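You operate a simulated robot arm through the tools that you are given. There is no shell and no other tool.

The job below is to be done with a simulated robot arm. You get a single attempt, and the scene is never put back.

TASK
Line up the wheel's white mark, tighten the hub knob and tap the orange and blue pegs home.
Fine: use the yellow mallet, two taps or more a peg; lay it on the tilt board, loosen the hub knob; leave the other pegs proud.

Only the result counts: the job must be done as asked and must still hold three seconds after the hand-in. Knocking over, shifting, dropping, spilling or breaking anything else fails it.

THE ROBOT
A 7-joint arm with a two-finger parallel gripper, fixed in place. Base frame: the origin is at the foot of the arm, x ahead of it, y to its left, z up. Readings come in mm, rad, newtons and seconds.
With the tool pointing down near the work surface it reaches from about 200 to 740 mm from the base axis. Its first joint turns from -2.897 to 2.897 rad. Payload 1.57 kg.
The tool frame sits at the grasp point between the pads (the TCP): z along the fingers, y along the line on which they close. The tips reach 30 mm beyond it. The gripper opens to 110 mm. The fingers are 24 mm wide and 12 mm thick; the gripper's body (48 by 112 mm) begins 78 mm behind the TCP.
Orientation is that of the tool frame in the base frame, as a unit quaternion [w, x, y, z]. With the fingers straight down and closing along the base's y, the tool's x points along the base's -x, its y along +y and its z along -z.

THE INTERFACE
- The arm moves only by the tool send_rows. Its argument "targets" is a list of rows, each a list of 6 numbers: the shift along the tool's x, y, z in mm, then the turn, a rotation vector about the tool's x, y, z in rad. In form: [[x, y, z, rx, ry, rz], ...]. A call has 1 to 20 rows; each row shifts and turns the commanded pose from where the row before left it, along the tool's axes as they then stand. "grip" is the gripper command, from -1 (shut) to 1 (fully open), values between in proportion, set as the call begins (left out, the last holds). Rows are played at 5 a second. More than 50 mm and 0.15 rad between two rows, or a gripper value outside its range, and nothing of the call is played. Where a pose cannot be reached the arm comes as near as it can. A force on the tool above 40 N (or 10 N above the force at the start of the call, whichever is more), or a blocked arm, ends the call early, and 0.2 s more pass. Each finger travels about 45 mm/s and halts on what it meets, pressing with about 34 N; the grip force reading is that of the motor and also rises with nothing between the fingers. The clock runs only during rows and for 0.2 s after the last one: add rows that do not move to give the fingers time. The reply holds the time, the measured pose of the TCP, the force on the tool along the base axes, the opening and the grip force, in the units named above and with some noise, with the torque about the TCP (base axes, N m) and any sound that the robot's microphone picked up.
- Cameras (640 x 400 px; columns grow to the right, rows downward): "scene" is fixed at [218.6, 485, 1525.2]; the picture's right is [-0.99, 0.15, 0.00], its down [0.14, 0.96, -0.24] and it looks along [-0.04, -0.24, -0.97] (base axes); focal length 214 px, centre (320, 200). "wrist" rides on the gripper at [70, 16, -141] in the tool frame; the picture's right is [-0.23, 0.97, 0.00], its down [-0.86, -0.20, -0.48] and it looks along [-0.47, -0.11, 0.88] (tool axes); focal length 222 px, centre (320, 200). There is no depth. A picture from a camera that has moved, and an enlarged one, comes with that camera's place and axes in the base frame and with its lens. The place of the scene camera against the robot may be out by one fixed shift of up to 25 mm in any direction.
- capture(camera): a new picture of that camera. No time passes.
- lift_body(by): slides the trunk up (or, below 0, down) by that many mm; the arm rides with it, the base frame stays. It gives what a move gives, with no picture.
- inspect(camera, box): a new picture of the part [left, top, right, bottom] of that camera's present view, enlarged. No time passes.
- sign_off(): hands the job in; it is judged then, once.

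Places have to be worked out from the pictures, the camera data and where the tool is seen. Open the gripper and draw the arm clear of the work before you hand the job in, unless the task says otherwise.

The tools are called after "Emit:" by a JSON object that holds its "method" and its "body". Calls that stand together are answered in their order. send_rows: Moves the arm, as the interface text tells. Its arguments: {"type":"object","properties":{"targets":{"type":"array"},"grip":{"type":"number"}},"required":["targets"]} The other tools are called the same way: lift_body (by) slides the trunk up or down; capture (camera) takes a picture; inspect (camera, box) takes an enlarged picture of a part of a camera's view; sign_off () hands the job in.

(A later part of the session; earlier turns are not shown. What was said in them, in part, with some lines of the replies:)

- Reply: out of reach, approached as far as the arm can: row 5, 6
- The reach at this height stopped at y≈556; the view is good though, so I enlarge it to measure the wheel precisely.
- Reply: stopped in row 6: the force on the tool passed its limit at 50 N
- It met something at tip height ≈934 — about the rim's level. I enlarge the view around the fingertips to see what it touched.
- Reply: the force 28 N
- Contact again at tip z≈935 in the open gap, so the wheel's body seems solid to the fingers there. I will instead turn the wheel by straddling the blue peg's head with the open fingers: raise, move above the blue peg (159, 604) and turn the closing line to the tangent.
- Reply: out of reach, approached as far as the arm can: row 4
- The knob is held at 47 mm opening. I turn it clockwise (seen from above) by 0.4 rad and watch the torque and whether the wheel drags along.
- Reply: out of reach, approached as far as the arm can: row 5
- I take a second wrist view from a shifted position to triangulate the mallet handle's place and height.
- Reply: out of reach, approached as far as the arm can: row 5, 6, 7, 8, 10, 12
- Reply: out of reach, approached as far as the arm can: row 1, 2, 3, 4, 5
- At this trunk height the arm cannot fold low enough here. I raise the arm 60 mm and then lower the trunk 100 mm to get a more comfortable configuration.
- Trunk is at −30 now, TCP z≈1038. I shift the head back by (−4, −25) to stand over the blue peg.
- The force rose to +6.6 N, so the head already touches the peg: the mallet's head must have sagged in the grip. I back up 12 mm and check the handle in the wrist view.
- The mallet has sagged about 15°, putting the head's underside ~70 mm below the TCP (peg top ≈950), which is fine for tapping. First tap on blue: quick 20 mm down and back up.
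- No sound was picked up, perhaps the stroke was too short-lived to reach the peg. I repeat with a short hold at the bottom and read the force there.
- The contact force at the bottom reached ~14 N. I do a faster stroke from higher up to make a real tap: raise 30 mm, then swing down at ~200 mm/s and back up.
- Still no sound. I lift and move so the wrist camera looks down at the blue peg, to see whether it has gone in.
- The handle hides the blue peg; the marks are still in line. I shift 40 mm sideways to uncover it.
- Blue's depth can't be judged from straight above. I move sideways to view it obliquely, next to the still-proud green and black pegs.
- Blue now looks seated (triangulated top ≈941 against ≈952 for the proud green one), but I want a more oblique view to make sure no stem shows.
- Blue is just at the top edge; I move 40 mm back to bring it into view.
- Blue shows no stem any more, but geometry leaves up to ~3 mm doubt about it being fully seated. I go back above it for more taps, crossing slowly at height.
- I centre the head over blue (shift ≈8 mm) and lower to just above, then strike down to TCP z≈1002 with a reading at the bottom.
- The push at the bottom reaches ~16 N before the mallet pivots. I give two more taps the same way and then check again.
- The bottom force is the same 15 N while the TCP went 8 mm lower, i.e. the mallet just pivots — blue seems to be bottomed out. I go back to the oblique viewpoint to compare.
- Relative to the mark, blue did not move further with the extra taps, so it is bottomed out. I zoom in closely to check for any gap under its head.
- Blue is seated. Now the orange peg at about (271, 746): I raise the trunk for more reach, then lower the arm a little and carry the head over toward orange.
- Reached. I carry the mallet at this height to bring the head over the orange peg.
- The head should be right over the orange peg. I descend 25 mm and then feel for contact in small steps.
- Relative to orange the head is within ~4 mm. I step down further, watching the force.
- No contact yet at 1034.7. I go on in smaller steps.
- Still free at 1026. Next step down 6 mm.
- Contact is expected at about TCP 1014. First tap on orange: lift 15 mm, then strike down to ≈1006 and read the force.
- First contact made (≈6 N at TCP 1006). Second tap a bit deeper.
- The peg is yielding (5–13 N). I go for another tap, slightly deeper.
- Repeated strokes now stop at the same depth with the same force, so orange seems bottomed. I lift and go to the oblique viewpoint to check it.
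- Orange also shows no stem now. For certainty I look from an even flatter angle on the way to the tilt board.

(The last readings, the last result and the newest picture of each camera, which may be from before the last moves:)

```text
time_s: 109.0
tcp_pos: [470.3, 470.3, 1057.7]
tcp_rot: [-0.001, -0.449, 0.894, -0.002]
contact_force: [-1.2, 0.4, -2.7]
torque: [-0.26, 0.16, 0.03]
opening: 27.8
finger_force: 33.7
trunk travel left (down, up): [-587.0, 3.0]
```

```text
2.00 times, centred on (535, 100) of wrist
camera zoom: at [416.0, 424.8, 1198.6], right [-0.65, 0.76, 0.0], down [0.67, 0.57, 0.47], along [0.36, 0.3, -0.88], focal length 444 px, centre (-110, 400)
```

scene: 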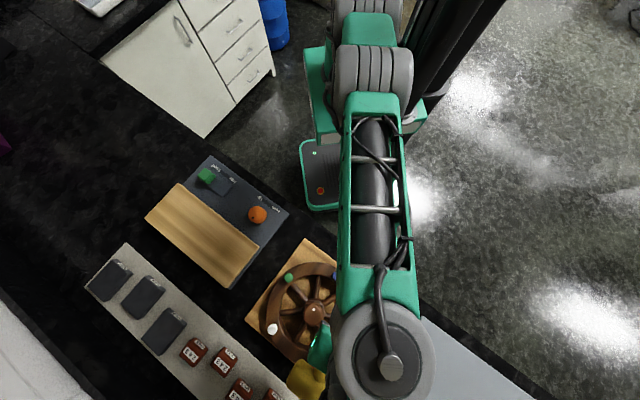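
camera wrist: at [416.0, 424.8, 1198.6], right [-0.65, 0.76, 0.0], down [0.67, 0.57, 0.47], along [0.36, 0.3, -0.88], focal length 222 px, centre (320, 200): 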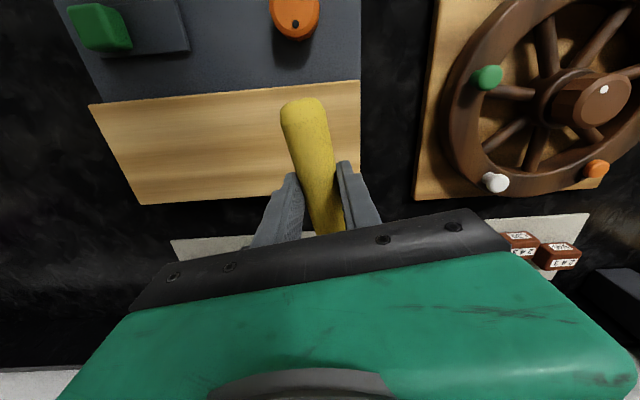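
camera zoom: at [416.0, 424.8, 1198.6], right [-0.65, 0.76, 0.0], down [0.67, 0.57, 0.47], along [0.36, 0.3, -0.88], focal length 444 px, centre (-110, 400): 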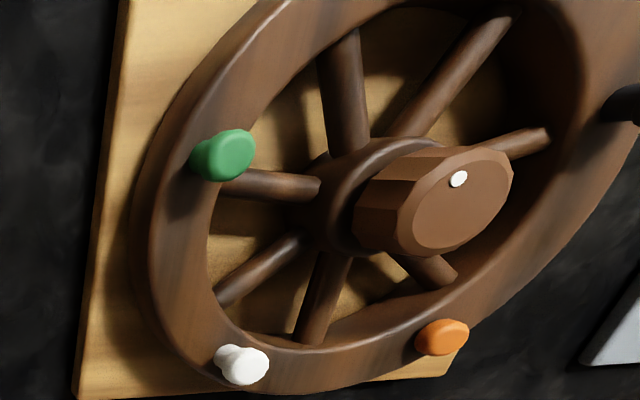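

Both orange and blue are home; green, white and black still stand proud. Now I bring the mallet back over the tilt board: turn the hand back to the original yaw, gently.

Emit:
{"method": "send_rows", "body": {"targets": [[0, 0, 0, 0, 0, 0.1], [0, 0, 0, 0, 0, 0.1], [0, 0, 0, 0, 0, 0.11], [0, 0, 0, 0, 0, 0.11], [0, 0, 0, 0, 0, 0.11], [0, 0, 0, 0, 0, 0.11], [0, 0, 0, 0, 0, 0.11], [0, 0, 0, 0, 0, 0.11], [0, 0, 0, 0, 0, 0.11], [0, 0, 0, 0, 0, 0.11], [0, 0, 0, 0, 0, 0.11], [0, 0, 0, 0, 0, 0.11], [0, 0, 0, 0, 0, 0.11], [0, 0, 0, 0, 0, 0.11], [0, 0, 0, 0, 0, 0.11], [0, 0, 0, 0, 0, 0.1], [0, 0, 0, 0, 0, 0]]}}

Emit:
{"method": "send_rows", "body": {"targets": [[-10, 0, 3, 0, 0, 0], [-17, 0.3, 5, 0, 0, 0], [-17, 0.3, 5, 0, 0, 0], [-17, 0.3, 5, 0, 0, 0], [-17, 0.3, 5, 0, 0, 0], [-16.7, 0, 3, 0, 0, 0], [0, 0, 0, 0, 0, 0]]}}

Emit:
{"method": "capture", "body": {"camera": "wrist"}}

Emit:
{"method": "inspect", "body": {"camera": "scene", "box": [130, 140, 300, 300]}}

```text
time_s: 112.6
tcp_pos: [469.4, 471.1, 1059.4]
tcp_rot: [0.0, 0.39, 0.921, -0.003]
contact_force: [-0.3, -0.6, -3.0]
torque: [0.22, 0.15, 0.03]
opening: 28.1
finger_force: 33.6
trunk travel left (down, up): [-587.0, 3.0]
```

```text
time_s: 114.2
tcp_pos: [538.2, 402.5, 1032.0]
tcp_rot: [0.001, 0.388, 0.921, -0.004]
contact_force: [0.7, 0.6, -2.8]
torque: [0.2, 0.22, -0.01]
opening: 28.3
finger_force: 34.1
trunk travel left (down, up): [-587.0, 3.0]
```

```text
taken
camera wrist: at [500.8, 464.5, 1172.4], right [0.86, 0.52, 0.0], down [0.46, -0.75, 0.48], along [0.25, -0.41, -0.88], focal length 222 px, centre (320, 200)
```

wrist: 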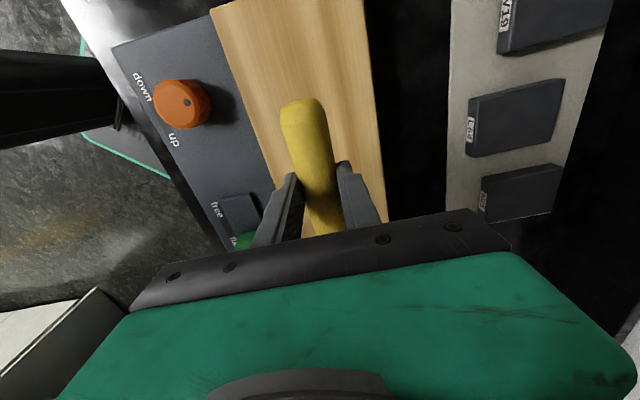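

```text
2.50 times, centred on (215, 220) of scene
camera zoom: at [218.6, 485.0, 1525.2], right [-0.99, 0.15, 0.0], down [0.14, 0.96, -0.24], along [-0.04, -0.24, -0.97], focal length 536 px, centre (582, 150)
```

zoom: 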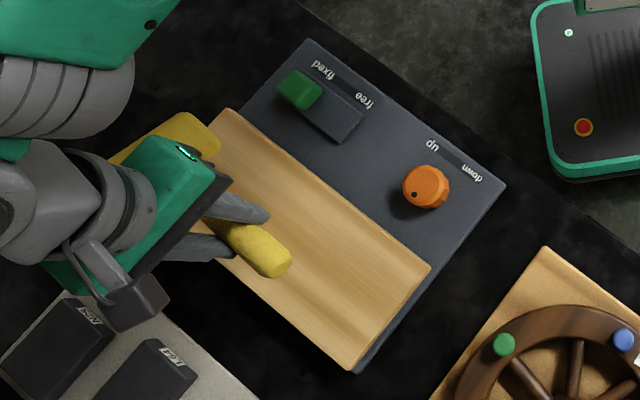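

Over the board with the grip unchanged. I pitch the hand 0.14 rad so the slightly sagged mallet lies level, and lower in steps.

Emit:
{"method": "send_rows", "body": {"targets": [[0, 0, 0, 0, -0.07, 0], [0, 0, 0, 0, -0.07, 0], [1.74, 0, 12.4, 0, 0, 0], [1.74, 0, 12.4, 0, 0, 0], [1.74, 0, 12.4, 0, 0, 0], [1.4, 0, 9.9, 0, 0, 0], [0, 0, 0, 0, 0, 0]]}}

Emit:
{"method": "capture", "body": {"camera": "wrist"}}

Emit:
{"method": "inspect", "body": {"camera": "wrist", "box": [230, 80, 430, 240]}}

```text
time_s: 115.8
tcp_pos: [538.2, 403.7, 984.4]
tcp_rot: [0.065, 0.387, 0.919, -0.031]
contact_force: [-1.0, 0.0, -3.5]
torque: [0.2, 0.24, -0.01]
opening: 28.2
finger_force: 34.1
trunk travel left (down, up): [-587.0, 3.0]
```

```text
taken
camera wrist: at [487.4, 478.1, 1113.5], right [0.85, 0.52, 0.03], down [0.4, -0.69, 0.6], along [0.33, -0.5, -0.8], focal length 222 px, centre (320, 200)
```

wrist: 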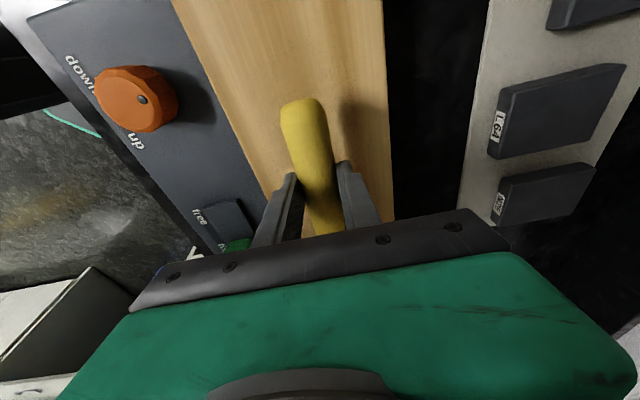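

```text
2.50 times, centred on (330, 160) of wrist
camera zoom: at [487.4, 478.1, 1113.5], right [0.85, 0.52, 0.03], down [0.4, -0.69, 0.6], along [0.33, -0.5, -0.8], focal length 555 px, centre (295, 300)
```

zoom: 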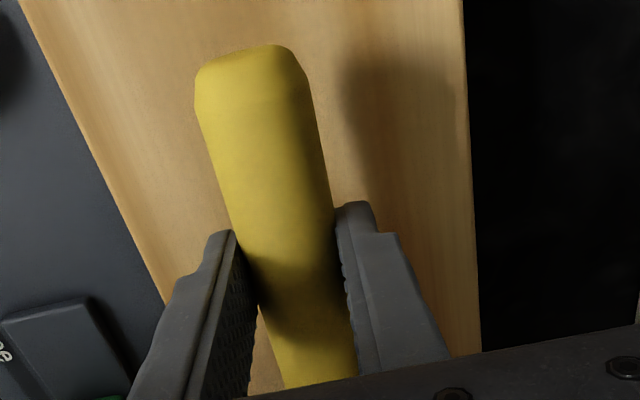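

The handle looks parallel to the plate now. I lower on to about 962, then in small steps until the weight is taken by the plate.

Emit:
{"method": "send_rows", "body": {"targets": [[1.4, 0, 9.9, 0, 0, 0], [1.4, 0, 9.9, 0, 0, 0], [0.4, 0, 3, 0, 0, 0], [0, 0, 0, 0, 0, 0]]}}

```text
time_s: 116.8
tcp_pos: [536.6, 400.6, 964.2]
tcp_rot: [0.065, 0.388, 0.919, -0.03]
contact_force: [-0.7, 0.1, 4.3]
torque: [-0.51, -0.1, -0.12]
opening: 28.2
finger_force: 34.1
trunk travel left (down, up): [-587.0, 3.0]
```

The robot-side end of the head has touched the plate (7.6 N). I lower further in small steps, watching that the force stays modest while the mallet settles.

Emit:
{"method": "send_rows", "body": {"targets": [[0.3, 0, 2, 0, 0, 0], [0.3, 0, 2, 0, 0, 0], [0, 0, 0, 0, 0, 0]]}}

Emit:
{"method": "inspect", "body": {"camera": "scene", "box": [130, 140, 300, 300]}}

Emit:
{"method": "inspect", "body": {"camera": "wrist", "box": [230, 80, 430, 240]}}

```text
time_s: 117.6
tcp_pos: [537.7, 402.6, 959.8]
tcp_rot: [0.065, 0.387, 0.92, -0.029]
contact_force: [3.2, 2.3, 8.6]
torque: [-0.96, -0.47, 0.42]
opening: 28.2
finger_force: 34.6
trunk travel left (down, up): [-587.0, 3.0]
```

```text
2.50 times, centred on (215, 220) of scene
camera zoom: at [218.6, 485.0, 1525.2], right [-0.99, 0.15, 0.0], down [0.14, 0.96, -0.24], along [-0.04, -0.24, -0.97], focal length 536 px, centre (582, 150)
```

zoom: 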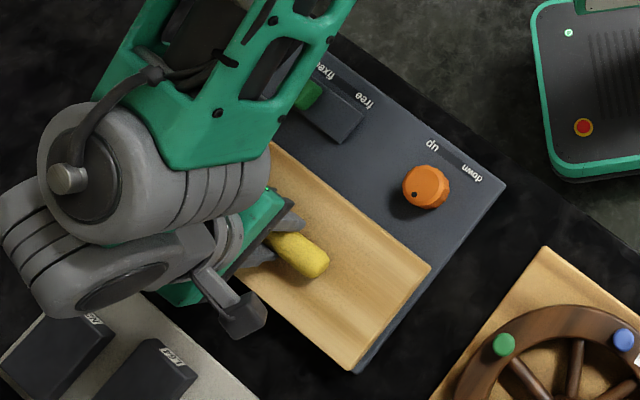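

```text
2.50 times, centred on (330, 160) of wrist
camera zoom: at [486.7, 478.5, 1087.7], right [0.85, 0.52, 0.03], down [0.4, -0.69, 0.6], along [0.33, -0.5, -0.8], focal length 555 px, centre (295, 300)
```

zoom: 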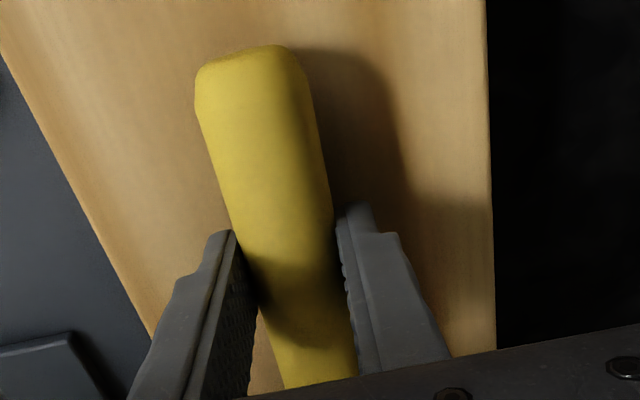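

About 12 N on the plate and the handle is nearly down. I lower 3 mm more, then open the fingers slowly.

Emit:
{"method": "send_rows", "body": {"targets": [[0.2, 0, 1.5, 0, 0, 0], [0.2, 0, 1.5, 0, 0, 0], [0, 0, 0, 0, 0, 0]]}}

Emit:
{"method": "inspect", "body": {"camera": "wrist", "box": [230, 80, 430, 240]}}

```text
time_s: 118.4
tcp_pos: [535.8, 402.9, 957.6]
tcp_rot: [0.066, 0.387, 0.919, -0.028]
contact_force: [-0.7, 4.0, 20.0]
torque: [-0.17, 0.26, 0.25]
opening: 28.4
finger_force: 34.1
trunk travel left (down, up): [-587.0, 3.0]
```

```text
2.50 times, centred on (330, 160) of wrist
camera zoom: at [486.2, 478.3, 1086.3], right [0.85, 0.52, 0.03], down [0.4, -0.7, 0.6], along [0.33, -0.5, -0.8], focal length 555 px, centre (295, 300)
```

zoom: 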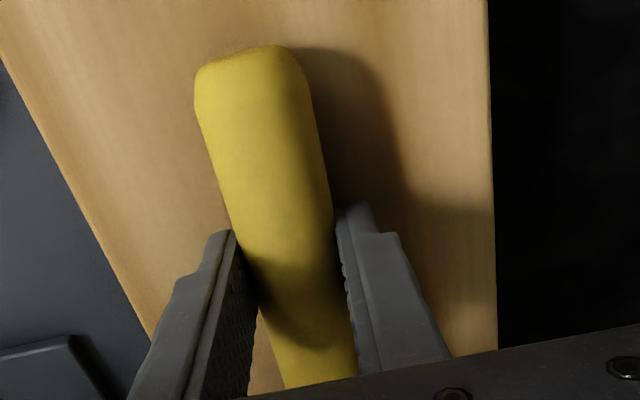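

Now the handle rests too (23 N, torque near zero). I relieve 2 mm of load and then open the fingers in stages.

Emit:
{"method": "send_rows", "body": {"targets": [[-0.3, 0, -2, 0, 0, 0], [0, 0, 0, 0, 0, 0]]}}

Emit:
{"method": "send_rows", "body": {"targets": [[0, 0, 0, 0, 0, 0], [0, 0, 0, 0, 0, 0]], "grip": -0.4}}

Emit:
{"method": "send_rows", "body": {"targets": [[0, 0, 0, 0, 0, 0], [0, 0, 0, 0, 0, 0], [0, 0, 0, 0, 0, 0]], "grip": 0.05}}

Emit:
{"method": "inspect", "body": {"camera": "wrist", "box": [230, 80, 430, 240]}}

```text
time_s: 119.0
tcp_pos: [537.1, 402.4, 956.7]
tcp_rot: [0.066, 0.387, 0.919, -0.029]
contact_force: [2.8, 7.6, 12.3]
torque: [-0.01, 0.07, 0.32]
opening: 28.4
finger_force: 34.0
trunk travel left (down, up): [-587.0, 3.0]
```

```text
time_s: 119.6
tcp_pos: [537.3, 401.7, 956.5]
tcp_rot: [0.065, 0.387, 0.919, -0.031]
contact_force: [0.5, -0.5, 0.1]
torque: [-0.01, 0.0, 0.0]
opening: 33.6
finger_force: 0.3
trunk travel left (down, up): [-587.0, 3.0]
```

```text
time_s: 120.4
tcp_pos: [537.6, 403.5, 957.0]
tcp_rot: [0.065, 0.387, 0.919, -0.03]
contact_force: [-0.1, -0.2, -0.1]
torque: [0.04, 0.02, 0.0]
opening: 57.7
finger_force: 0.1
trunk travel left (down, up): [-587.0, 3.0]
```

```text
2.50 times, centred on (330, 160) of wrist
camera zoom: at [487.2, 478.3, 1086.2], right [0.85, 0.52, 0.03], down [0.4, -0.69, 0.6], along [0.33, -0.5, -0.8], focal length 555 px, centre (295, 300)
```

zoom: 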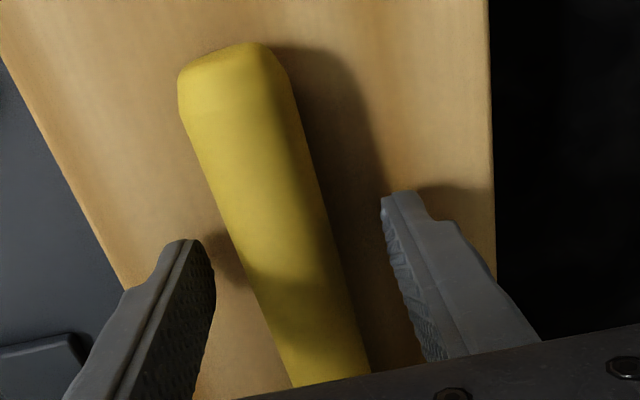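

The mallet lies on the board, free of the fingers. I raise the hand straight up and level it, then look.

Emit:
{"method": "send_rows", "body": {"targets": [[-1.4, 0, -9.9, 0, 0, 0], [-2.8, 0, -19.8, 0, 0, 0], [-2.8, 0, -19.8, 0, 0, 0], [-2.8, 0, -19.8, 0, 0, 0], [0, 0, 0, 0, 0.07, 0], [0, 0, 0, 0, 0.07, 0], [0, 0, 0, 0, 0, 0]]}}

Emit:
{"method": "capture", "body": {"camera": "wrist"}}

Emit:
{"method": "capture", "body": {"camera": "scene"}}

```text
time_s: 122.0
tcp_pos: [536.8, 402.3, 1028.2]
tcp_rot: [0.001, 0.388, 0.922, -0.003]
contact_force: [0.7, 0.1, 0.3]
torque: [0.0, 0.03, 0.03]
opening: 57.7
finger_force: 0.0
trunk travel left (down, up): [-587.0, 3.0]
```

```text
taken
camera wrist: at [499.8, 465.0, 1167.7], right [0.86, 0.52, 0.0], down [0.46, -0.75, 0.48], along [0.25, -0.41, -0.88], focal length 222 px, centre (320, 200)
```

wrist: 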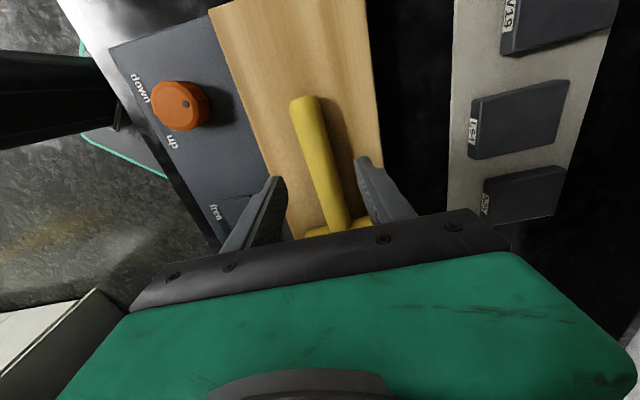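

```text
taken
```

scene: 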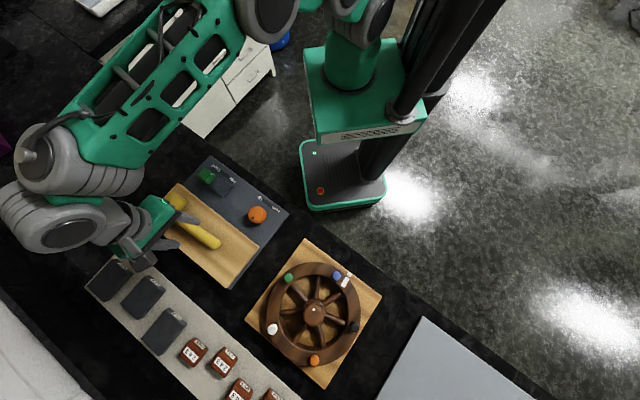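

The mallet rests on the tilt board. I swing the empty hand over toward the hub knob and rotate it to the angle where the knob was left tight.

Emit:
{"method": "send_rows", "body": {"targets": [[0, 0, -15, 0, 0, 0], [36.5, -3.3, -1, 0, 0, 0], [36.5, -3.3, -1, 0, 0, 0], [36.5, -3.3, -1, 0, 0, 0], [36.5, -3.3, -1, 0, 0, 0], [36.5, -3.3, -1, 0, 0, 0], [36.5, -3.3, 0, 0, 0, 0], [36.5, -3.3, 0, 0, 0, 0], [36.5, -3.3, 0, 0, 0, 0], [36.5, -3.3, 0, 0, 0, 0], [36.5, -3, 0, 0, 0, 0], [0, 0, 0, 0, 0, 0]]}}

Emit:
{"method": "inspect", "body": {"camera": "scene", "box": [130, 140, 300, 300]}}

Emit:
{"method": "capture", "body": {"camera": "wrist"}}

```text
time_s: 124.6
tcp_pos: [258.1, 639.9, 1047.9]
tcp_rot: [0.0, 0.388, 0.922, -0.003]
contact_force: [0.2, 0.1, 0.1]
torque: [0.01, -0.01, 0.0]
opening: 57.8
finger_force: 0.1
trunk travel left (down, up): [-587.0, 3.0]
```

```text
2.50 times, centred on (215, 220) of scene
camera zoom: at [218.6, 485.0, 1525.2], right [-0.99, 0.15, 0.0], down [0.14, 0.96, -0.24], along [-0.04, -0.24, -0.97], focal length 536 px, centre (582, 150)
```

zoom: 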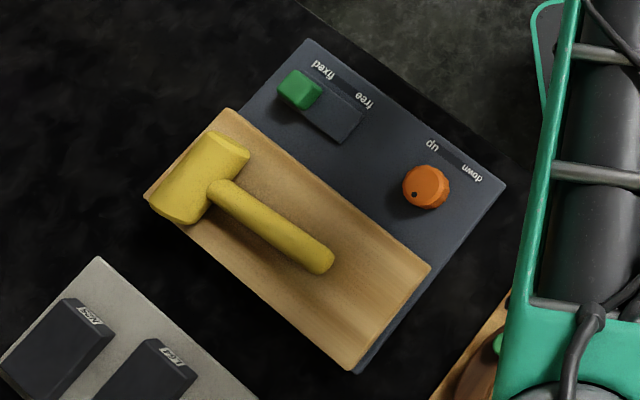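

```text
taken
camera wrist: at [221.6, 702.4, 1186.4], right [0.86, 0.52, 0.0], down [0.45, -0.75, 0.48], along [0.25, -0.41, -0.88], focal length 222 px, centre (320, 200)
```

wrist: 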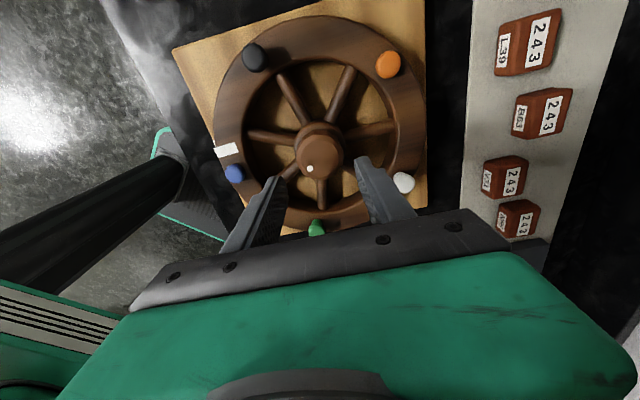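

The mallet lies well on the board in about its original place. I rotate the hand to the tight-end angle and open to 80 mm, descending partly over the knob.

Emit:
{"method": "send_rows", "body": {"targets": [[0, 0, 0, 0, 0, 0.13], [0, 0, 0, 0, 0, 0.13], [0, 0, 0, 0, 0, 0.13], [0, 0, 0, 0, 0, 0.13], [0, 0, 0, 0, 0, 0.13], [0, 0, 0, 0, 0, 0.13], [0, 0, 0, 0, 0, 0.13], [0, 0, 0, 0, 0, 0.13], [0, 0, 0, 0, 0, 0.13], [0, 0, 0, 0, 0, 0.13], [0, 0, 15, 0, 0, 0], [0, 0, 15, 0, 0, 0], [0, 0, 0, 0, 0, 0]], "grip": 0.45}}

Emit:
{"method": "capture", "body": {"camera": "wrist"}}

Emit:
{"method": "inspect", "body": {"camera": "wrist", "box": [220, 80, 440, 220]}}

```text
time_s: 127.4
tcp_pos: [258.0, 642.4, 1014.7]
tcp_rot: [0.002, 0.867, 0.499, -0.001]
contact_force: [0.1, -0.1, -0.4]
torque: [0.01, -0.01, 0.0]
opening: 79.6
finger_force: 0.1
trunk travel left (down, up): [-587.0, 3.0]
```

```text
taken
camera wrist: at [308.2, 695.2, 1155.1], right [0.73, -0.69, 0.0], down [-0.6, -0.64, 0.48], along [-0.33, -0.35, -0.88], focal length 222 px, centre (320, 200)
```

wrist: 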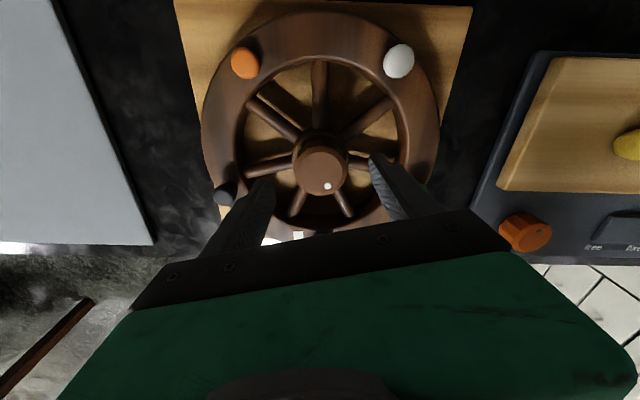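

```text
2.86 times, centred on (330, 150) of wrist
camera zoom: at [308.2, 695.2, 1155.1], right [0.73, -0.69, 0.0], down [-0.6, -0.64, 0.48], along [-0.33, -0.35, -0.88], focal length 635 px, centre (291, 343)
```

zoom: 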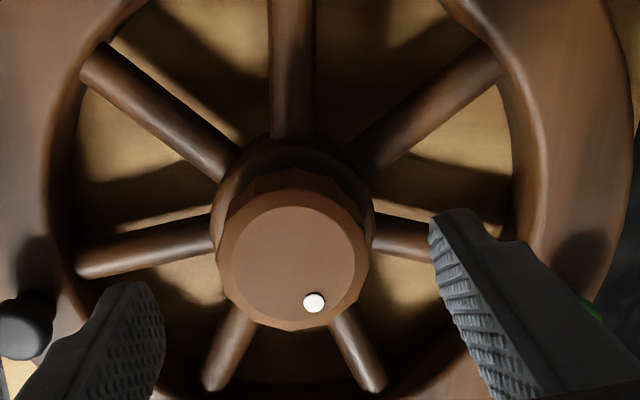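

The knob is precisely under the hand. I lower to TCP z≈981 and close on the knob.

Emit:
{"method": "send_rows", "body": {"targets": [[0, 0, 12, 0, 0, 0], [0, 0, 12, 0, 0, 0], [0, 0, 10, 0, 0, 0], [0, 0, 0, 0, 0, 0]]}}

Emit:
{"method": "send_rows", "body": {"targets": [[0, 0, 0, 0, 0, 0], [0, 0, 0, 0, 0, 0], [0, 0, 0, 0, 0, 0], [0, 0, 0, 0, 0, 0]], "grip": -1}}

```text
time_s: 128.4
tcp_pos: [259.5, 640.9, 981.6]
tcp_rot: [0.003, 0.867, 0.498, -0.001]
contact_force: [-1.0, -0.1, 0.3]
torque: [-0.01, 0.04, -0.03]
opening: 79.6
finger_force: 0.0
trunk travel left (down, up): [-587.0, 3.0]
```

```text
time_s: 129.4
tcp_pos: [259.0, 642.5, 981.7]
tcp_rot: [0.003, 0.867, 0.499, -0.002]
contact_force: [0.9, 0.0, -0.2]
torque: [0.12, 0.14, 0.02]
opening: 46.4
finger_force: 31.6
trunk travel left (down, up): [-587.0, 3.0]
```

Knob gripped at 46.4 mm. I turn it counter-clockwise to loosen, first 0.4 rad.

Emit:
{"method": "send_rows", "body": {"targets": [[0, 0, 0, 0, 0, -0.1], [0, 0, 0, 0, 0, -0.1], [0, 0, 0, 0, 0, -0.1], [0, 0, 0, 0, 0, -0.1], [0, 0, 0, 0, 0, 0]]}}

Emit:
{"method": "capture", "body": {"camera": "wrist"}}

```text
time_s: 130.6
tcp_pos: [258.1, 640.7, 981.7]
tcp_rot: [0.003, 0.749, 0.662, -0.002]
contact_force: [-0.4, 9.0, 1.1]
torque: [1.07, -0.61, 0.0]
opening: 46.3
finger_force: 45.2
trunk travel left (down, up): [-587.0, 3.0]
```

```text
taken
camera wrist: at [283.0, 710.1, 1121.8], right [0.94, -0.35, 0.0], down [-0.3, -0.82, 0.48], along [-0.17, -0.45, -0.88], focal length 222 px, centre (320, 200)
```

wrist: 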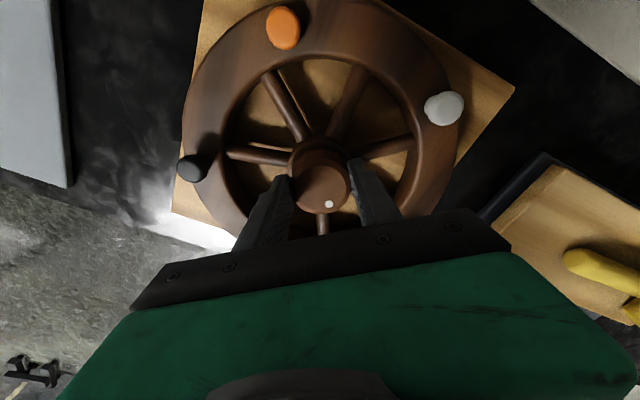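

The knob turns back with the hand. I ease the side load and continue counter-clockwise.

Emit:
{"method": "send_rows", "body": {"targets": [[1.4, 0, 0, 0, 0, -0.12], [0, 0, 0, 0, 0, -0.12], [0, 0, 0, 0, 0, -0.12], [0, 0, 0, 0, 0, -0.12], [0, 0, 0, 0, 0, -0.12], [0, 0, 0, 0, 0, 0]]}}

Emit:
{"method": "send_rows", "body": {"targets": [[0, 0, 0, 0, 0, -0.12], [0, 0, 0, 0, 0, -0.12], [0, 0, 0, 0, 0, -0.12], [0, 0, 0, 0, 0, -0.12], [0, 0, 0, 0, 0, 0]]}}

Emit:
{"method": "capture", "body": {"camera": "wrist"}}

```text
time_s: 132.0
tcp_pos: [257.1, 641.3, 982.5]
tcp_rot: [0.002, 0.521, 0.853, -0.002]
contact_force: [-9.9, -1.5, 0.0]
torque: [-0.21, 0.17, -0.03]
opening: 46.3
finger_force: 45.0
trunk travel left (down, up): [-587.0, 3.0]
```

```text
time_s: 133.2
tcp_pos: [256.4, 641.1, 982.0]
tcp_rot: [0.002, 0.302, 0.953, -0.004]
contact_force: [-27.5, -11.4, -6.1]
torque: [0.8, 0.32, -0.04]
opening: 46.2
finger_force: 45.1
trunk travel left (down, up): [-587.0, 3.0]
```

```text
taken
camera wrist: at [209.0, 696.3, 1121.6], right [0.75, 0.67, -0.01], down [0.58, -0.65, 0.48], along [0.32, -0.37, -0.88], focal length 222 px, centre (320, 200)
```

wrist: 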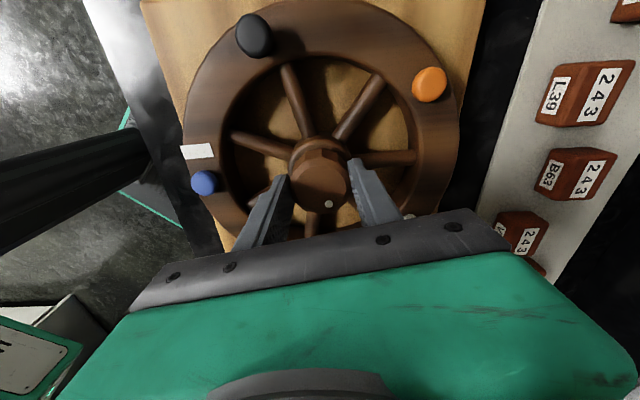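

A side load of 30 N has built up. I shift the hand (−2.5, −1) mm to relieve it before turning further.

Emit:
{"method": "send_rows", "body": {"targets": [[0.7, -1.1, 0, 0, 0, 0], [0.7, -1.1, 0, 0, 0, 0], [0, 0, 0, 0, 0, 0]]}}

```text
time_s: 134.0
tcp_pos: [256.3, 641.1, 981.3]
tcp_rot: [0.001, 0.303, 0.953, -0.002]
contact_force: [-17.0, -4.0, -9.1]
torque: [0.15, 0.03, -0.02]
opening: 46.1
finger_force: 45.2
trunk travel left (down, up): [-587.0, 3.0]
```

Still 17 N in −x; I shift a further 3 mm.

Emit:
{"method": "send_rows", "body": {"targets": [[1, -1.2, 0, 0, 0, 0], [1, -1.2, 0, 0, 0, 0], [0, 0, 0, 0, 0, 0]]}}

Emit:
{"method": "inspect", "body": {"camera": "wrist", "box": [130, 20, 470, 240]}}

```text
time_s: 134.8
tcp_pos: [256.4, 640.2, 980.8]
tcp_rot: [0.0, 0.305, 0.952, -0.002]
contact_force: [9.8, -5.3, -9.7]
torque: [-0.06, -1.87, 0.0]
opening: 46.0
finger_force: 45.4
trunk travel left (down, up): [-587.0, 3.0]
```

```text
1.82 times, centred on (300, 130) of wrist
camera zoom: at [209.2, 695.8, 1121.9], right [0.75, 0.66, 0.0], down [0.58, -0.66, 0.48], along [0.32, -0.36, -0.88], focal length 404 px, centre (356, 327)
```

zoom: 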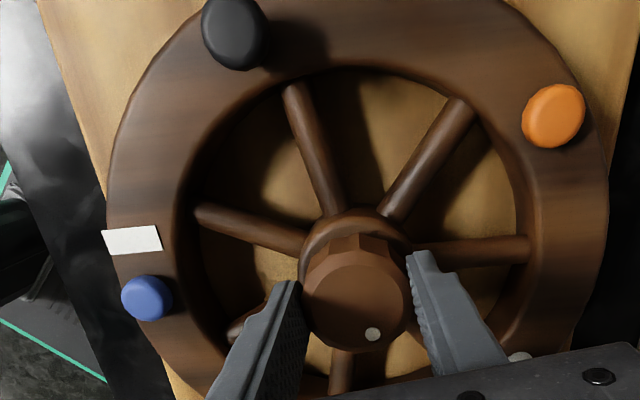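

The load reversed, so neutral lies between. I release the knob, let the hand relax, and regrip it centred.

Emit:
{"method": "send_rows", "body": {"targets": [[0, 0, 0, 0, 0, 0], [0, 0, 0, 0, 0, 0], [0, 0, 0, 0, 0, 0]], "grip": 0.3}}

Emit:
{"method": "inspect", "body": {"camera": "wrist", "box": [220, 80, 440, 220]}}

```text
time_s: 135.6
tcp_pos: [252.5, 641.9, 982.5]
tcp_rot: [0.0, 0.303, 0.953, -0.003]
contact_force: [0.5, 0.2, -0.2]
torque: [0.01, -0.01, -0.01]
opening: 71.4
finger_force: 0.0
trunk travel left (down, up): [-587.0, 3.0]
```

```text
2.86 times, centred on (330, 150) of wrist
camera zoom: at [205.8, 695.7, 1122.7], right [0.75, 0.66, 0.0], down [0.58, -0.65, 0.48], along [0.32, -0.36, -0.88], focal length 635 px, centre (291, 343)
```

zoom: 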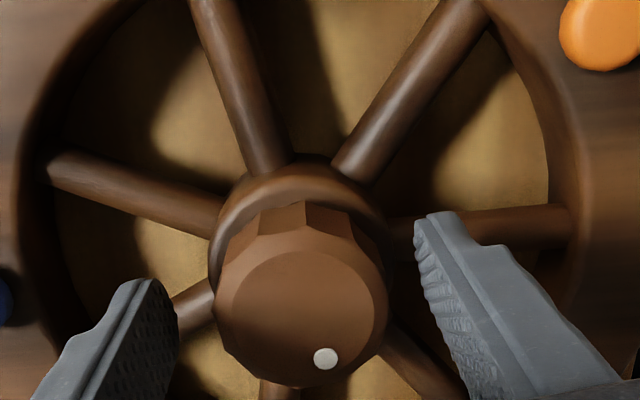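

The knob centre is at (258, 641) and the hand relaxed to (252.5, 642). I re-centre by (5.5, −1) and grip again.

Emit:
{"method": "send_rows", "body": {"targets": [[-2.5, 1.2, 0, 0, 0, 0], [-2.5, 1.2, 0, 0, 0, 0], [0, 0, 0, 0, 0, 0]]}}

Emit:
{"method": "send_rows", "body": {"targets": [[0, 0, 0, 0, 0, 0], [0, 0, 0, 0, 0, 0], [0, 0, 0, 0, 0, 0], [0, 0, 0, 0, 0, 0]], "grip": -1}}

```text
time_s: 136.4
tcp_pos: [259.1, 639.4, 983.2]
tcp_rot: [0.0, 0.304, 0.953, -0.003]
contact_force: [-0.5, 0.0, -0.1]
torque: [-0.01, 0.01, -0.02]
opening: 71.6
finger_force: 0.1
trunk travel left (down, up): [-587.0, 3.0]
```

```text
time_s: 137.4
tcp_pos: [258.7, 639.3, 981.1]
tcp_rot: [0.0, 0.303, 0.953, -0.003]
contact_force: [0.8, -0.6, -1.2]
torque: [0.38, -0.29, 0.0]
opening: 46.2
finger_force: 36.3
trunk travel left (down, up): [-587.0, 3.0]
```

Regripped without side load. I continue counter-clockwise in two portions, watching the force.

Emit:
{"method": "send_rows", "body": {"targets": [[0, 0, 0, 0, 0, -0.1], [0, 0, 0, 0, 0, -0.1], [0, 0, 0, 0, 0, -0.1], [0, 0, 0, 0, 0, -0.1], [0, 0, 0, 0, 0, 0]]}}

Emit:
{"method": "send_rows", "body": {"targets": [[0, 0, 0, 0, 0, -0.1], [0, 0, 0, 0, 0, -0.1], [0, 0, 0, 0, 0, -0.1], [0, 0, 0, 0, 0, 0]]}}

Emit:
{"method": "capture", "body": {"camera": "wrist"}}

```text
time_s: 138.6
tcp_pos: [259.7, 639.4, 982.7]
tcp_rot: [0.0, 0.107, 0.994, -0.002]
contact_force: [2.1, 4.5, -4.4]
torque: [1.39, -0.86, 0.01]
opening: 46.3
finger_force: 45.2
trunk travel left (down, up): [-587.0, 3.0]
```

```text
time_s: 139.6
tcp_pos: [259.4, 640.5, 982.3]
tcp_rot: [0.0, -0.042, 0.999, -0.002]
contact_force: [4.0, 8.8, 3.5]
torque: [0.28, 0.22, 0.0]
opening: 46.1
finger_force: 45.1
trunk travel left (down, up): [-587.0, 3.0]
```

```text
taken
camera wrist: at [188.7, 651.5, 1122.6], right [0.14, 0.99, 0.0], down [0.87, -0.12, 0.48], along [0.47, -0.07, -0.88], focal length 222 px, centre (320, 200)
```

wrist: 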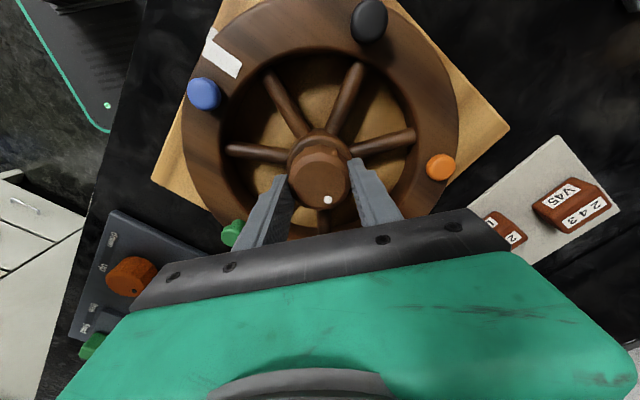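

2.2 rad loosened so far. I continue about 0.6 rad more, easing the side load by 1.2 mm.

Emit:
{"method": "send_rows", "body": {"targets": [[0, 1.2, 0, 0, 0, -0.1], [0, 0, 0, 0, 0, -0.1], [0, 0, 0, 0, 0, -0.1], [0, 0, 0, 0, 0, -0.1], [0, 0, 0, 0, 0, -0.1], [0, 0, 0, 0, 0, 0]]}}

Emit:
{"method": "capture", "body": {"camera": "wrist"}}

```text
time_s: 141.0
tcp_pos: [259.1, 640.1, 982.7]
tcp_rot: [-0.002, -0.287, 0.958, -0.002]
contact_force: [2.6, 9.6, 3.5]
torque: [0.64, -0.22, -1.47]
opening: 46.3
finger_force: 45.1
trunk travel left (down, up): [-587.0, 3.0]
```

```text
taken
camera wrist: at [192.2, 617.2, 1122.8], right [-0.35, 0.94, -0.01], down [0.82, 0.31, 0.48], along [0.45, 0.16, -0.88], focal length 222 px, centre (320, 200)
```

wrist: 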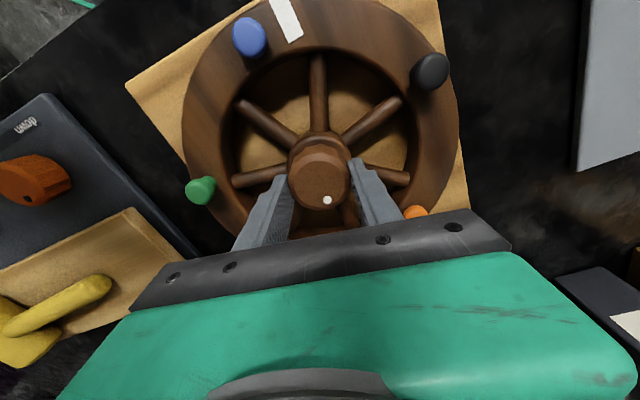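

The torque jumped to −1.5 N·m: the knob reached its loose end stop. I back off slightly, release, and check the wheel's alignment since it is free again.

Emit:
{"method": "send_rows", "body": {"targets": [[0, 0, 0, 0, 0, 0.05], [0, 0, 0, 0, 0, 0.03], [0, 0, 0, 0, 0, 0]]}}

Emit:
{"method": "send_rows", "body": {"targets": [[0, 0, 0, 0, 0, 0], [0, 0, 0, 0, 0, 0], [0, 0, 0, 0, 0, 0], [0, 0, -15, 0, 0, 0], [0, 0, -20, 0, 0, 0], [0, 0, 0, 0, 0, 0]], "grip": 0.4}}

Emit:
{"method": "capture", "body": {"camera": "wrist"}}

```text
time_s: 141.8
tcp_pos: [259.4, 641.0, 982.1]
tcp_rot: [-0.001, -0.25, 0.968, -0.003]
contact_force: [3.0, 6.5, 5.1]
torque: [0.18, 0.29, -0.04]
opening: 46.6
finger_force: 44.4
trunk travel left (down, up): [-587.0, 3.0]
```

```text
time_s: 143.2
tcp_pos: [259.5, 640.3, 1017.5]
tcp_rot: [-0.001, -0.249, 0.969, -0.003]
contact_force: [-0.2, -0.9, 0.7]
torque: [0.0, 0.0, 0.01]
opening: 77.1
finger_force: 0.1
trunk travel left (down, up): [-587.0, 3.0]
```

```text
taken
camera wrist: at [190.7, 622.3, 1158.9], right [-0.27, 0.96, -0.01], down [0.85, 0.24, 0.48], along [0.46, 0.12, -0.88], focal length 222 px, centre (320, 200)
```

wrist: 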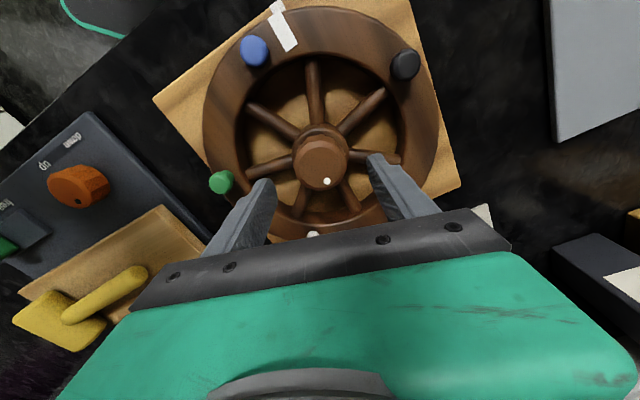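

I retract the arm away from the wheel to check the alignment with the scene camera.

Emit:
{"method": "send_rows", "body": {"targets": [[0, 0, -25, 0, 0, 0], [0, 0, -20, 0, 0, 0], [27, -11.7, -8, 0, 0, 0], [27, -11.7, -8, 0, 0, 0], [27, -11.7, -8, 0, 0, 0], [27, -11.7, -8, 0, 0, 0], [27, -11.7, -8, 0, 0, 0], [27, -11.7, -8, 0, 0, 0], [0, 0, 0, 0, 0, 0]]}}

Emit:
{"method": "inspect", "body": {"camera": "scene", "box": [240, 230, 400, 390]}}

Emit:
{"method": "inspect", "body": {"camera": "scene", "box": [320, 250, 380, 310]}}

Emit:
{"method": "capture", "body": {"camera": "scene"}}

```text
time_s: 145.2
tcp_pos: [150.2, 501.2, 1111.0]
tcp_rot: [-0.001, -0.249, 0.969, -0.002]
contact_force: [0.3, -0.7, 0.9]
torque: [-0.01, 0.0, 0.02]
opening: 77.0
finger_force: 0.1
trunk travel left (down, up): [-587.0, 3.0]
```

```text
2.50 times, centred on (320, 310) of scene
camera zoom: at [218.6, 485.0, 1525.2], right [-0.99, 0.15, 0.0], down [0.14, 0.96, -0.24], along [-0.04, -0.24, -0.97], focal length 536 px, centre (320, -75)
```

zoom: 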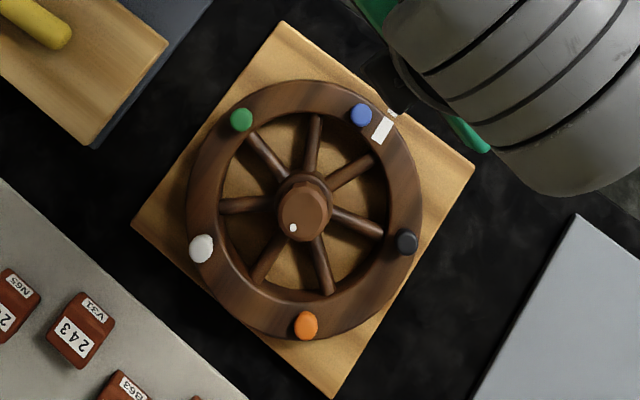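

```text
6.67 times, centred on (350, 280) of scene
camera zoom: at [218.6, 485.0, 1525.2], right [-0.99, 0.15, 0.0], down [0.14, 0.96, -0.24], along [-0.04, -0.24, -0.97], focal length 1430 px, centre (120, -333)
```

zoom: 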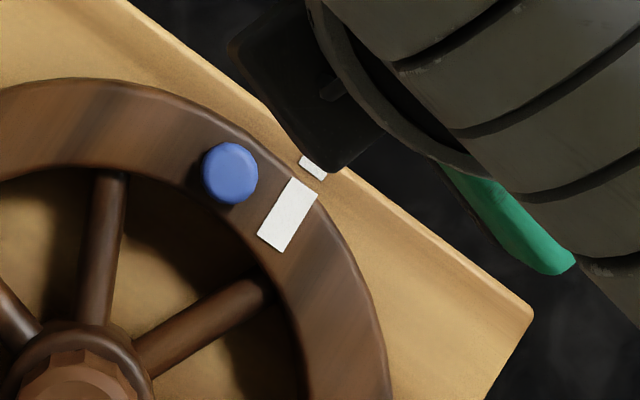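

```text
taken
```

scene: 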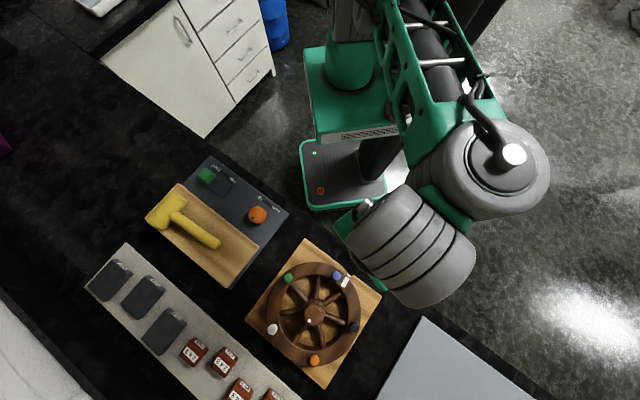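

The knob's dot is back where it was at the start (loose), and all pegs are as wanted. The wheel may have crept back slightly (<1°); I measure it with the wrist camera too.

Emit:
{"method": "capture", "body": {"camera": "wrist"}}

Emit:
{"method": "inspect", "body": {"camera": "scene", "box": [335, 265, 365, 295]}}

```text
taken
camera wrist: at [82.1, 482.5, 1251.1], right [-0.27, 0.96, -0.01], down [0.85, 0.24, 0.48], along [0.46, 0.12, -0.88], focal length 222 px, centre (320, 200)
```

wrist: 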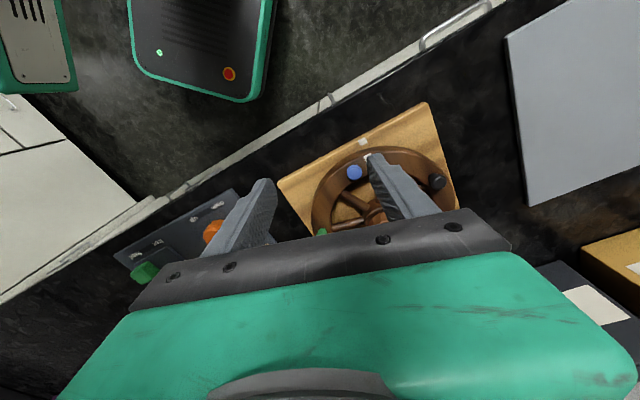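

```text
13.33 times, centred on (350, 280) of scene
camera zoom: at [218.6, 485.0, 1525.2], right [-0.99, 0.15, 0.0], down [0.14, 0.96, -0.24], along [-0.04, -0.24, -0.97], focal length 2860 px, centre (-80, -867)
```

zoom: 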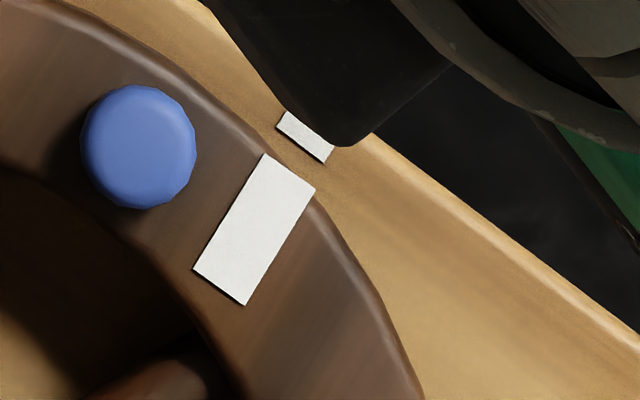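

I move to a viewpoint with both marks between the fingers to measure the alignment accurately.

Emit:
{"method": "send_rows", "body": {"targets": [[-20.5, 13.1, 8, 0, 0, 0], [-20.5, 13.1, 8, 0, 0, 0], [-20.5, 13.1, 8, 0, 0, 0], [0, 0, 0, 0, 0, 0]]}}

Emit:
{"method": "capture", "body": {"camera": "wrist"}}

Emit:
{"method": "inspect", "body": {"camera": "wrist", "box": [270, 100, 430, 200]}}

```text
time_s: 146.2
tcp_pos: [185.8, 565.3, 1086.8]
tcp_rot: [-0.001, -0.249, 0.968, -0.002]
contact_force: [0.1, 0.8, -0.8]
torque: [-0.03, -0.03, 0.02]
opening: 77.1
finger_force: 0.1
trunk travel left (down, up): [-587.0, 3.0]
```

```text
taken
camera wrist: at [117.1, 547.3, 1226.4], right [-0.27, 0.96, -0.01], down [0.85, 0.24, 0.48], along [0.46, 0.12, -0.88], focal length 222 px, centre (320, 200)
```

wrist: 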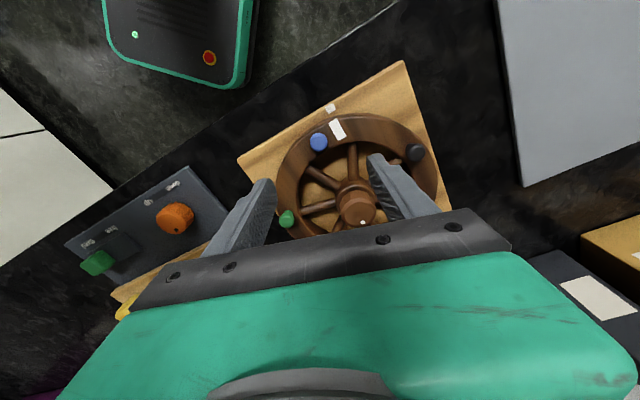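

```text
4.00 times, centred on (350, 150) of wrist
camera zoom: at [117.1, 547.3, 1226.4], right [-0.27, 0.96, -0.01], down [0.85, 0.24, 0.48], along [0.46, 0.12, -0.88], focal length 888 px, centre (200, 400)
```

zoom: 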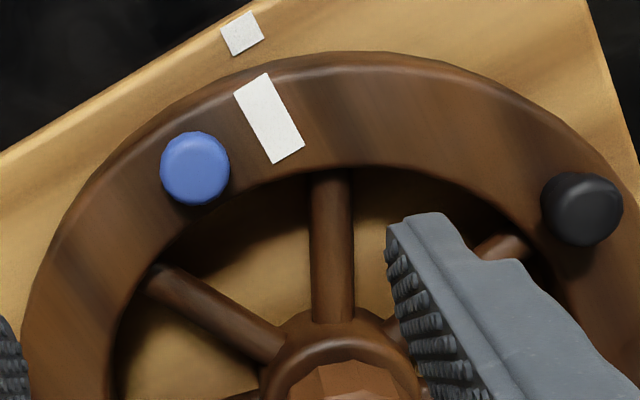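

Wheel mark ≈212.1°, board mark ≈212.7° — still lined up within 0.6°. As a last check of blue's seating I go to a flatter viewpoint on the tilt-board side.

Emit:
{"method": "send_rows", "body": {"targets": [[-19.5, -28.5, 0, 0, 0, 0], [-19.5, -28.5, 0, 0, 0, 0], [-19.5, -28.5, 0, 0, 0, 0], [-19.5, -28.5, 0, 0, 0, 0], [-19.5, -28.5, 0, 0, 0, 0], [-19.5, -28.5, 0, 0, 0, 0], [-19.7, -28.6, 0, 0, 0, 0], [0, 0, 10, 0, 0, -0.108], [0, 0, 15, 0, 0, -0.108], [0, 0, 15, 0, 0, -0.108], [0, 0, 15, 0, 0, -0.106], [0, 0, 0, 0, 0, 0]]}}

Emit:
{"method": "capture", "body": {"camera": "wrist"}}

Emit:
{"method": "inspect", "body": {"camera": "wrist", "box": [500, 0, 640, 100]}}

```text
time_s: 148.8
tcp_pos: [408.7, 465.4, 1039.7]
tcp_rot: [-0.003, -0.45, 0.893, -0.004]
contact_force: [0.2, 0.6, -0.5]
torque: [0.0, 0.0, 0.01]
opening: 76.6
finger_force: 0.0
out of reach, approached as far as the arm can: row 11
trunk travel left (down, up): [-587.0, 3.0]
```

```text
taken
camera wrist: at [354.1, 420.3, 1180.3], right [-0.65, 0.76, -0.01], down [0.67, 0.57, 0.47], along [0.36, 0.3, -0.88], focal length 222 px, centre (320, 200)
```

wrist: 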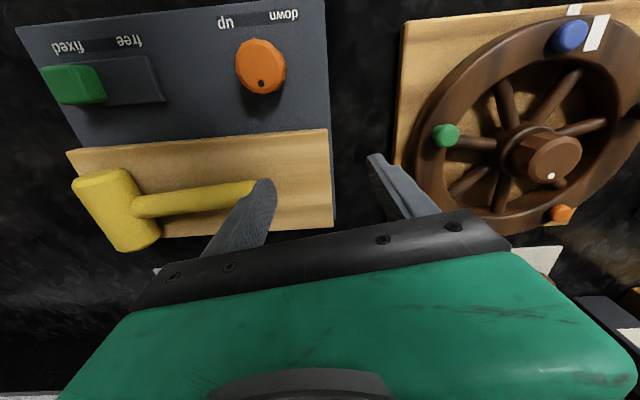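

```text
4.00 times, centred on (570, 50) of wrist
camera zoom: at [354.1, 420.3, 1180.3], right [-0.65, 0.76, -0.01], down [0.67, 0.57, 0.47], along [0.36, 0.3, -0.88], focal length 888 px, centre (-680, 800)
```

zoom: 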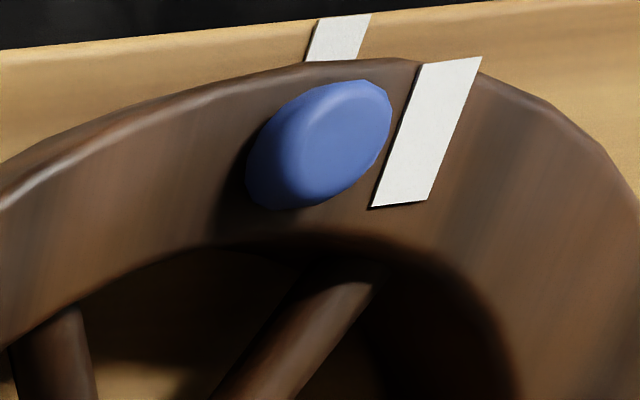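

Blue shows no gap or stem at this angle, orange likewise, and the mallet lies quietly on the board with the slider still at "fixed". I open the gripper fully and draw the arm up and back, clear of the work.

Emit:
{"method": "send_rows", "body": {"targets": [[0, 0, -35, 0, 0, 0], [0, 0, -40, 0, 0, 0], [0, 0, -40, 0, 0, 0], [0, 0, -40, 0, 0, 0], [25, 15, -20, 0, 0, 0], [25, 15, -20, 0, 0, 0], [25, 15, -20, 0, 0, 0], [25, 15, 0, 0, 0, 0], [25, 15, 0, 0, 0, 0], [0, 0, 0, 0, 0, 0]], "grip": 1}}

Emit:
{"method": "capture", "body": {"camera": "scene"}}

Emit:
{"method": "inspect", "body": {"camera": "scene", "box": [240, 230, 400, 390]}}

Emit:
{"method": "inspect", "body": {"camera": "scene", "box": [130, 140, 300, 300]}}

Emit:
{"method": "inspect", "body": {"camera": "scene", "box": [320, 250, 380, 310]}}

```text
time_s: 151.0
tcp_pos: [273.2, 409.2, 1256.2]
tcp_rot: [-0.002, -0.45, 0.893, -0.001]
contact_force: [-0.1, 0.3, -0.4]
torque: [-0.01, 0.02, 0.05]
opening: 109.9
finger_force: 0.1
trunk travel left (down, up): [-587.0, 3.0]
```

```text
taken
```

scene: 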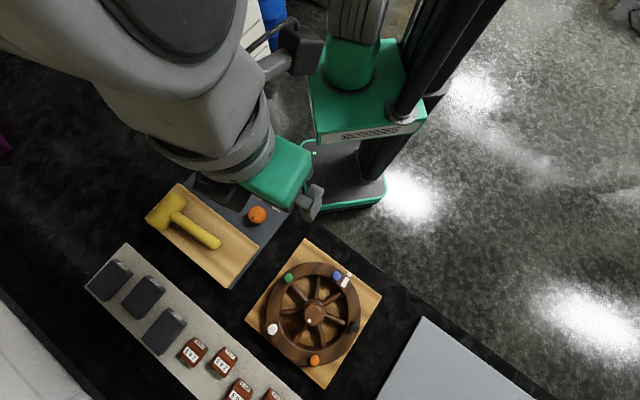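

```text
2.50 times, centred on (320, 310) of scene
camera zoom: at [218.6, 485.0, 1525.2], right [-0.99, 0.15, 0.0], down [0.14, 0.96, -0.24], along [-0.04, -0.24, -0.97], focal length 536 px, centre (320, -75)
```

zoom: 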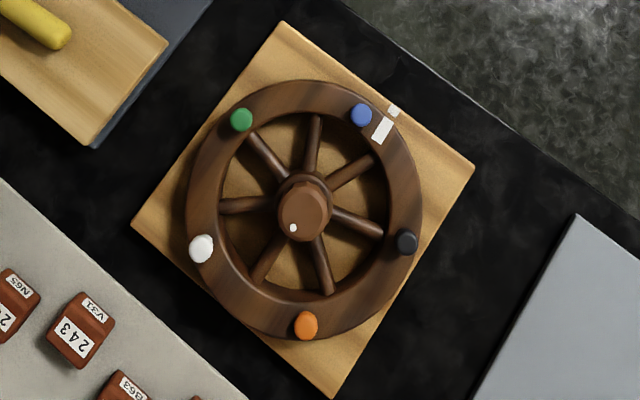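

```text
2.50 times, centred on (215, 220) of scene
camera zoom: at [218.6, 485.0, 1525.2], right [-0.99, 0.15, 0.0], down [0.14, 0.96, -0.24], along [-0.04, -0.24, -0.97], focal length 536 px, centre (582, 150)
```

zoom: 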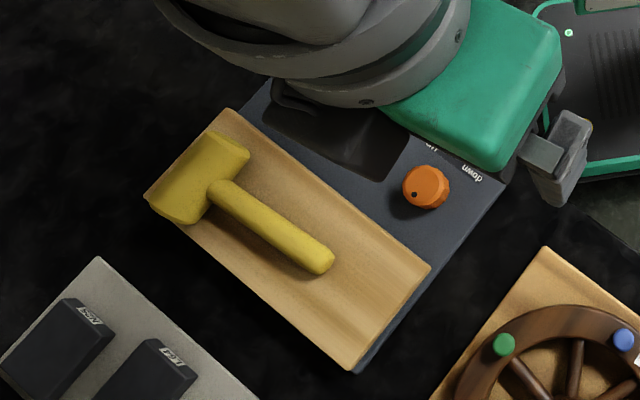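

```text
6.67 times, centred on (350, 280) of scene
camera zoom: at [218.6, 485.0, 1525.2], right [-0.99, 0.15, 0.0], down [0.14, 0.96, -0.24], along [-0.04, -0.24, -0.97], focal length 1430 px, centre (120, -333)
```

zoom: 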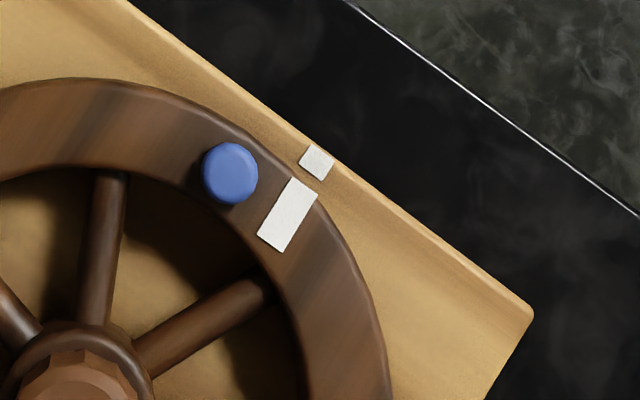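

Final views: the marks are in line, the knob's dot is back at its loose position, blue and orange are home with green, white and black still proud. The mallet rests on the tilt board and the arm is clear with the gripper open, so I hand the job in.

Emit:
{"method": "sign_off", "body": {}}

```text
The job is handed in.
```

I did every step and handed the job in. I only have my own measurements to go on, since handing in returned no verdict.

- **Wheel mark:** I lined it up with the white mark on the board. It crept back a little when I loosened the knob, and ended about 0.6–1° short.
- **Hub knob:** I turned it clockwise to its tight stop before tapping, then back to its loose stop afterwards. Its dot is where it was at the start.
- **Blue and orange pegs:** I tapped both with the yellow mallet, well over two strokes each. Neither shows any stem under its head from the side, and further taps no longer moved them. I struck with the side of the mallet's head, not its face.
- **Other pegs:** Green, white and black still stand proud.
- **Mallet:** It slipped a little in the grip while I carried it. It now lies on the tilt board close to where I picked it up, with the board's slider still at "fixed".

I saw nothing else knocked or shifted. The gripper is open and the arm is drawn clear.
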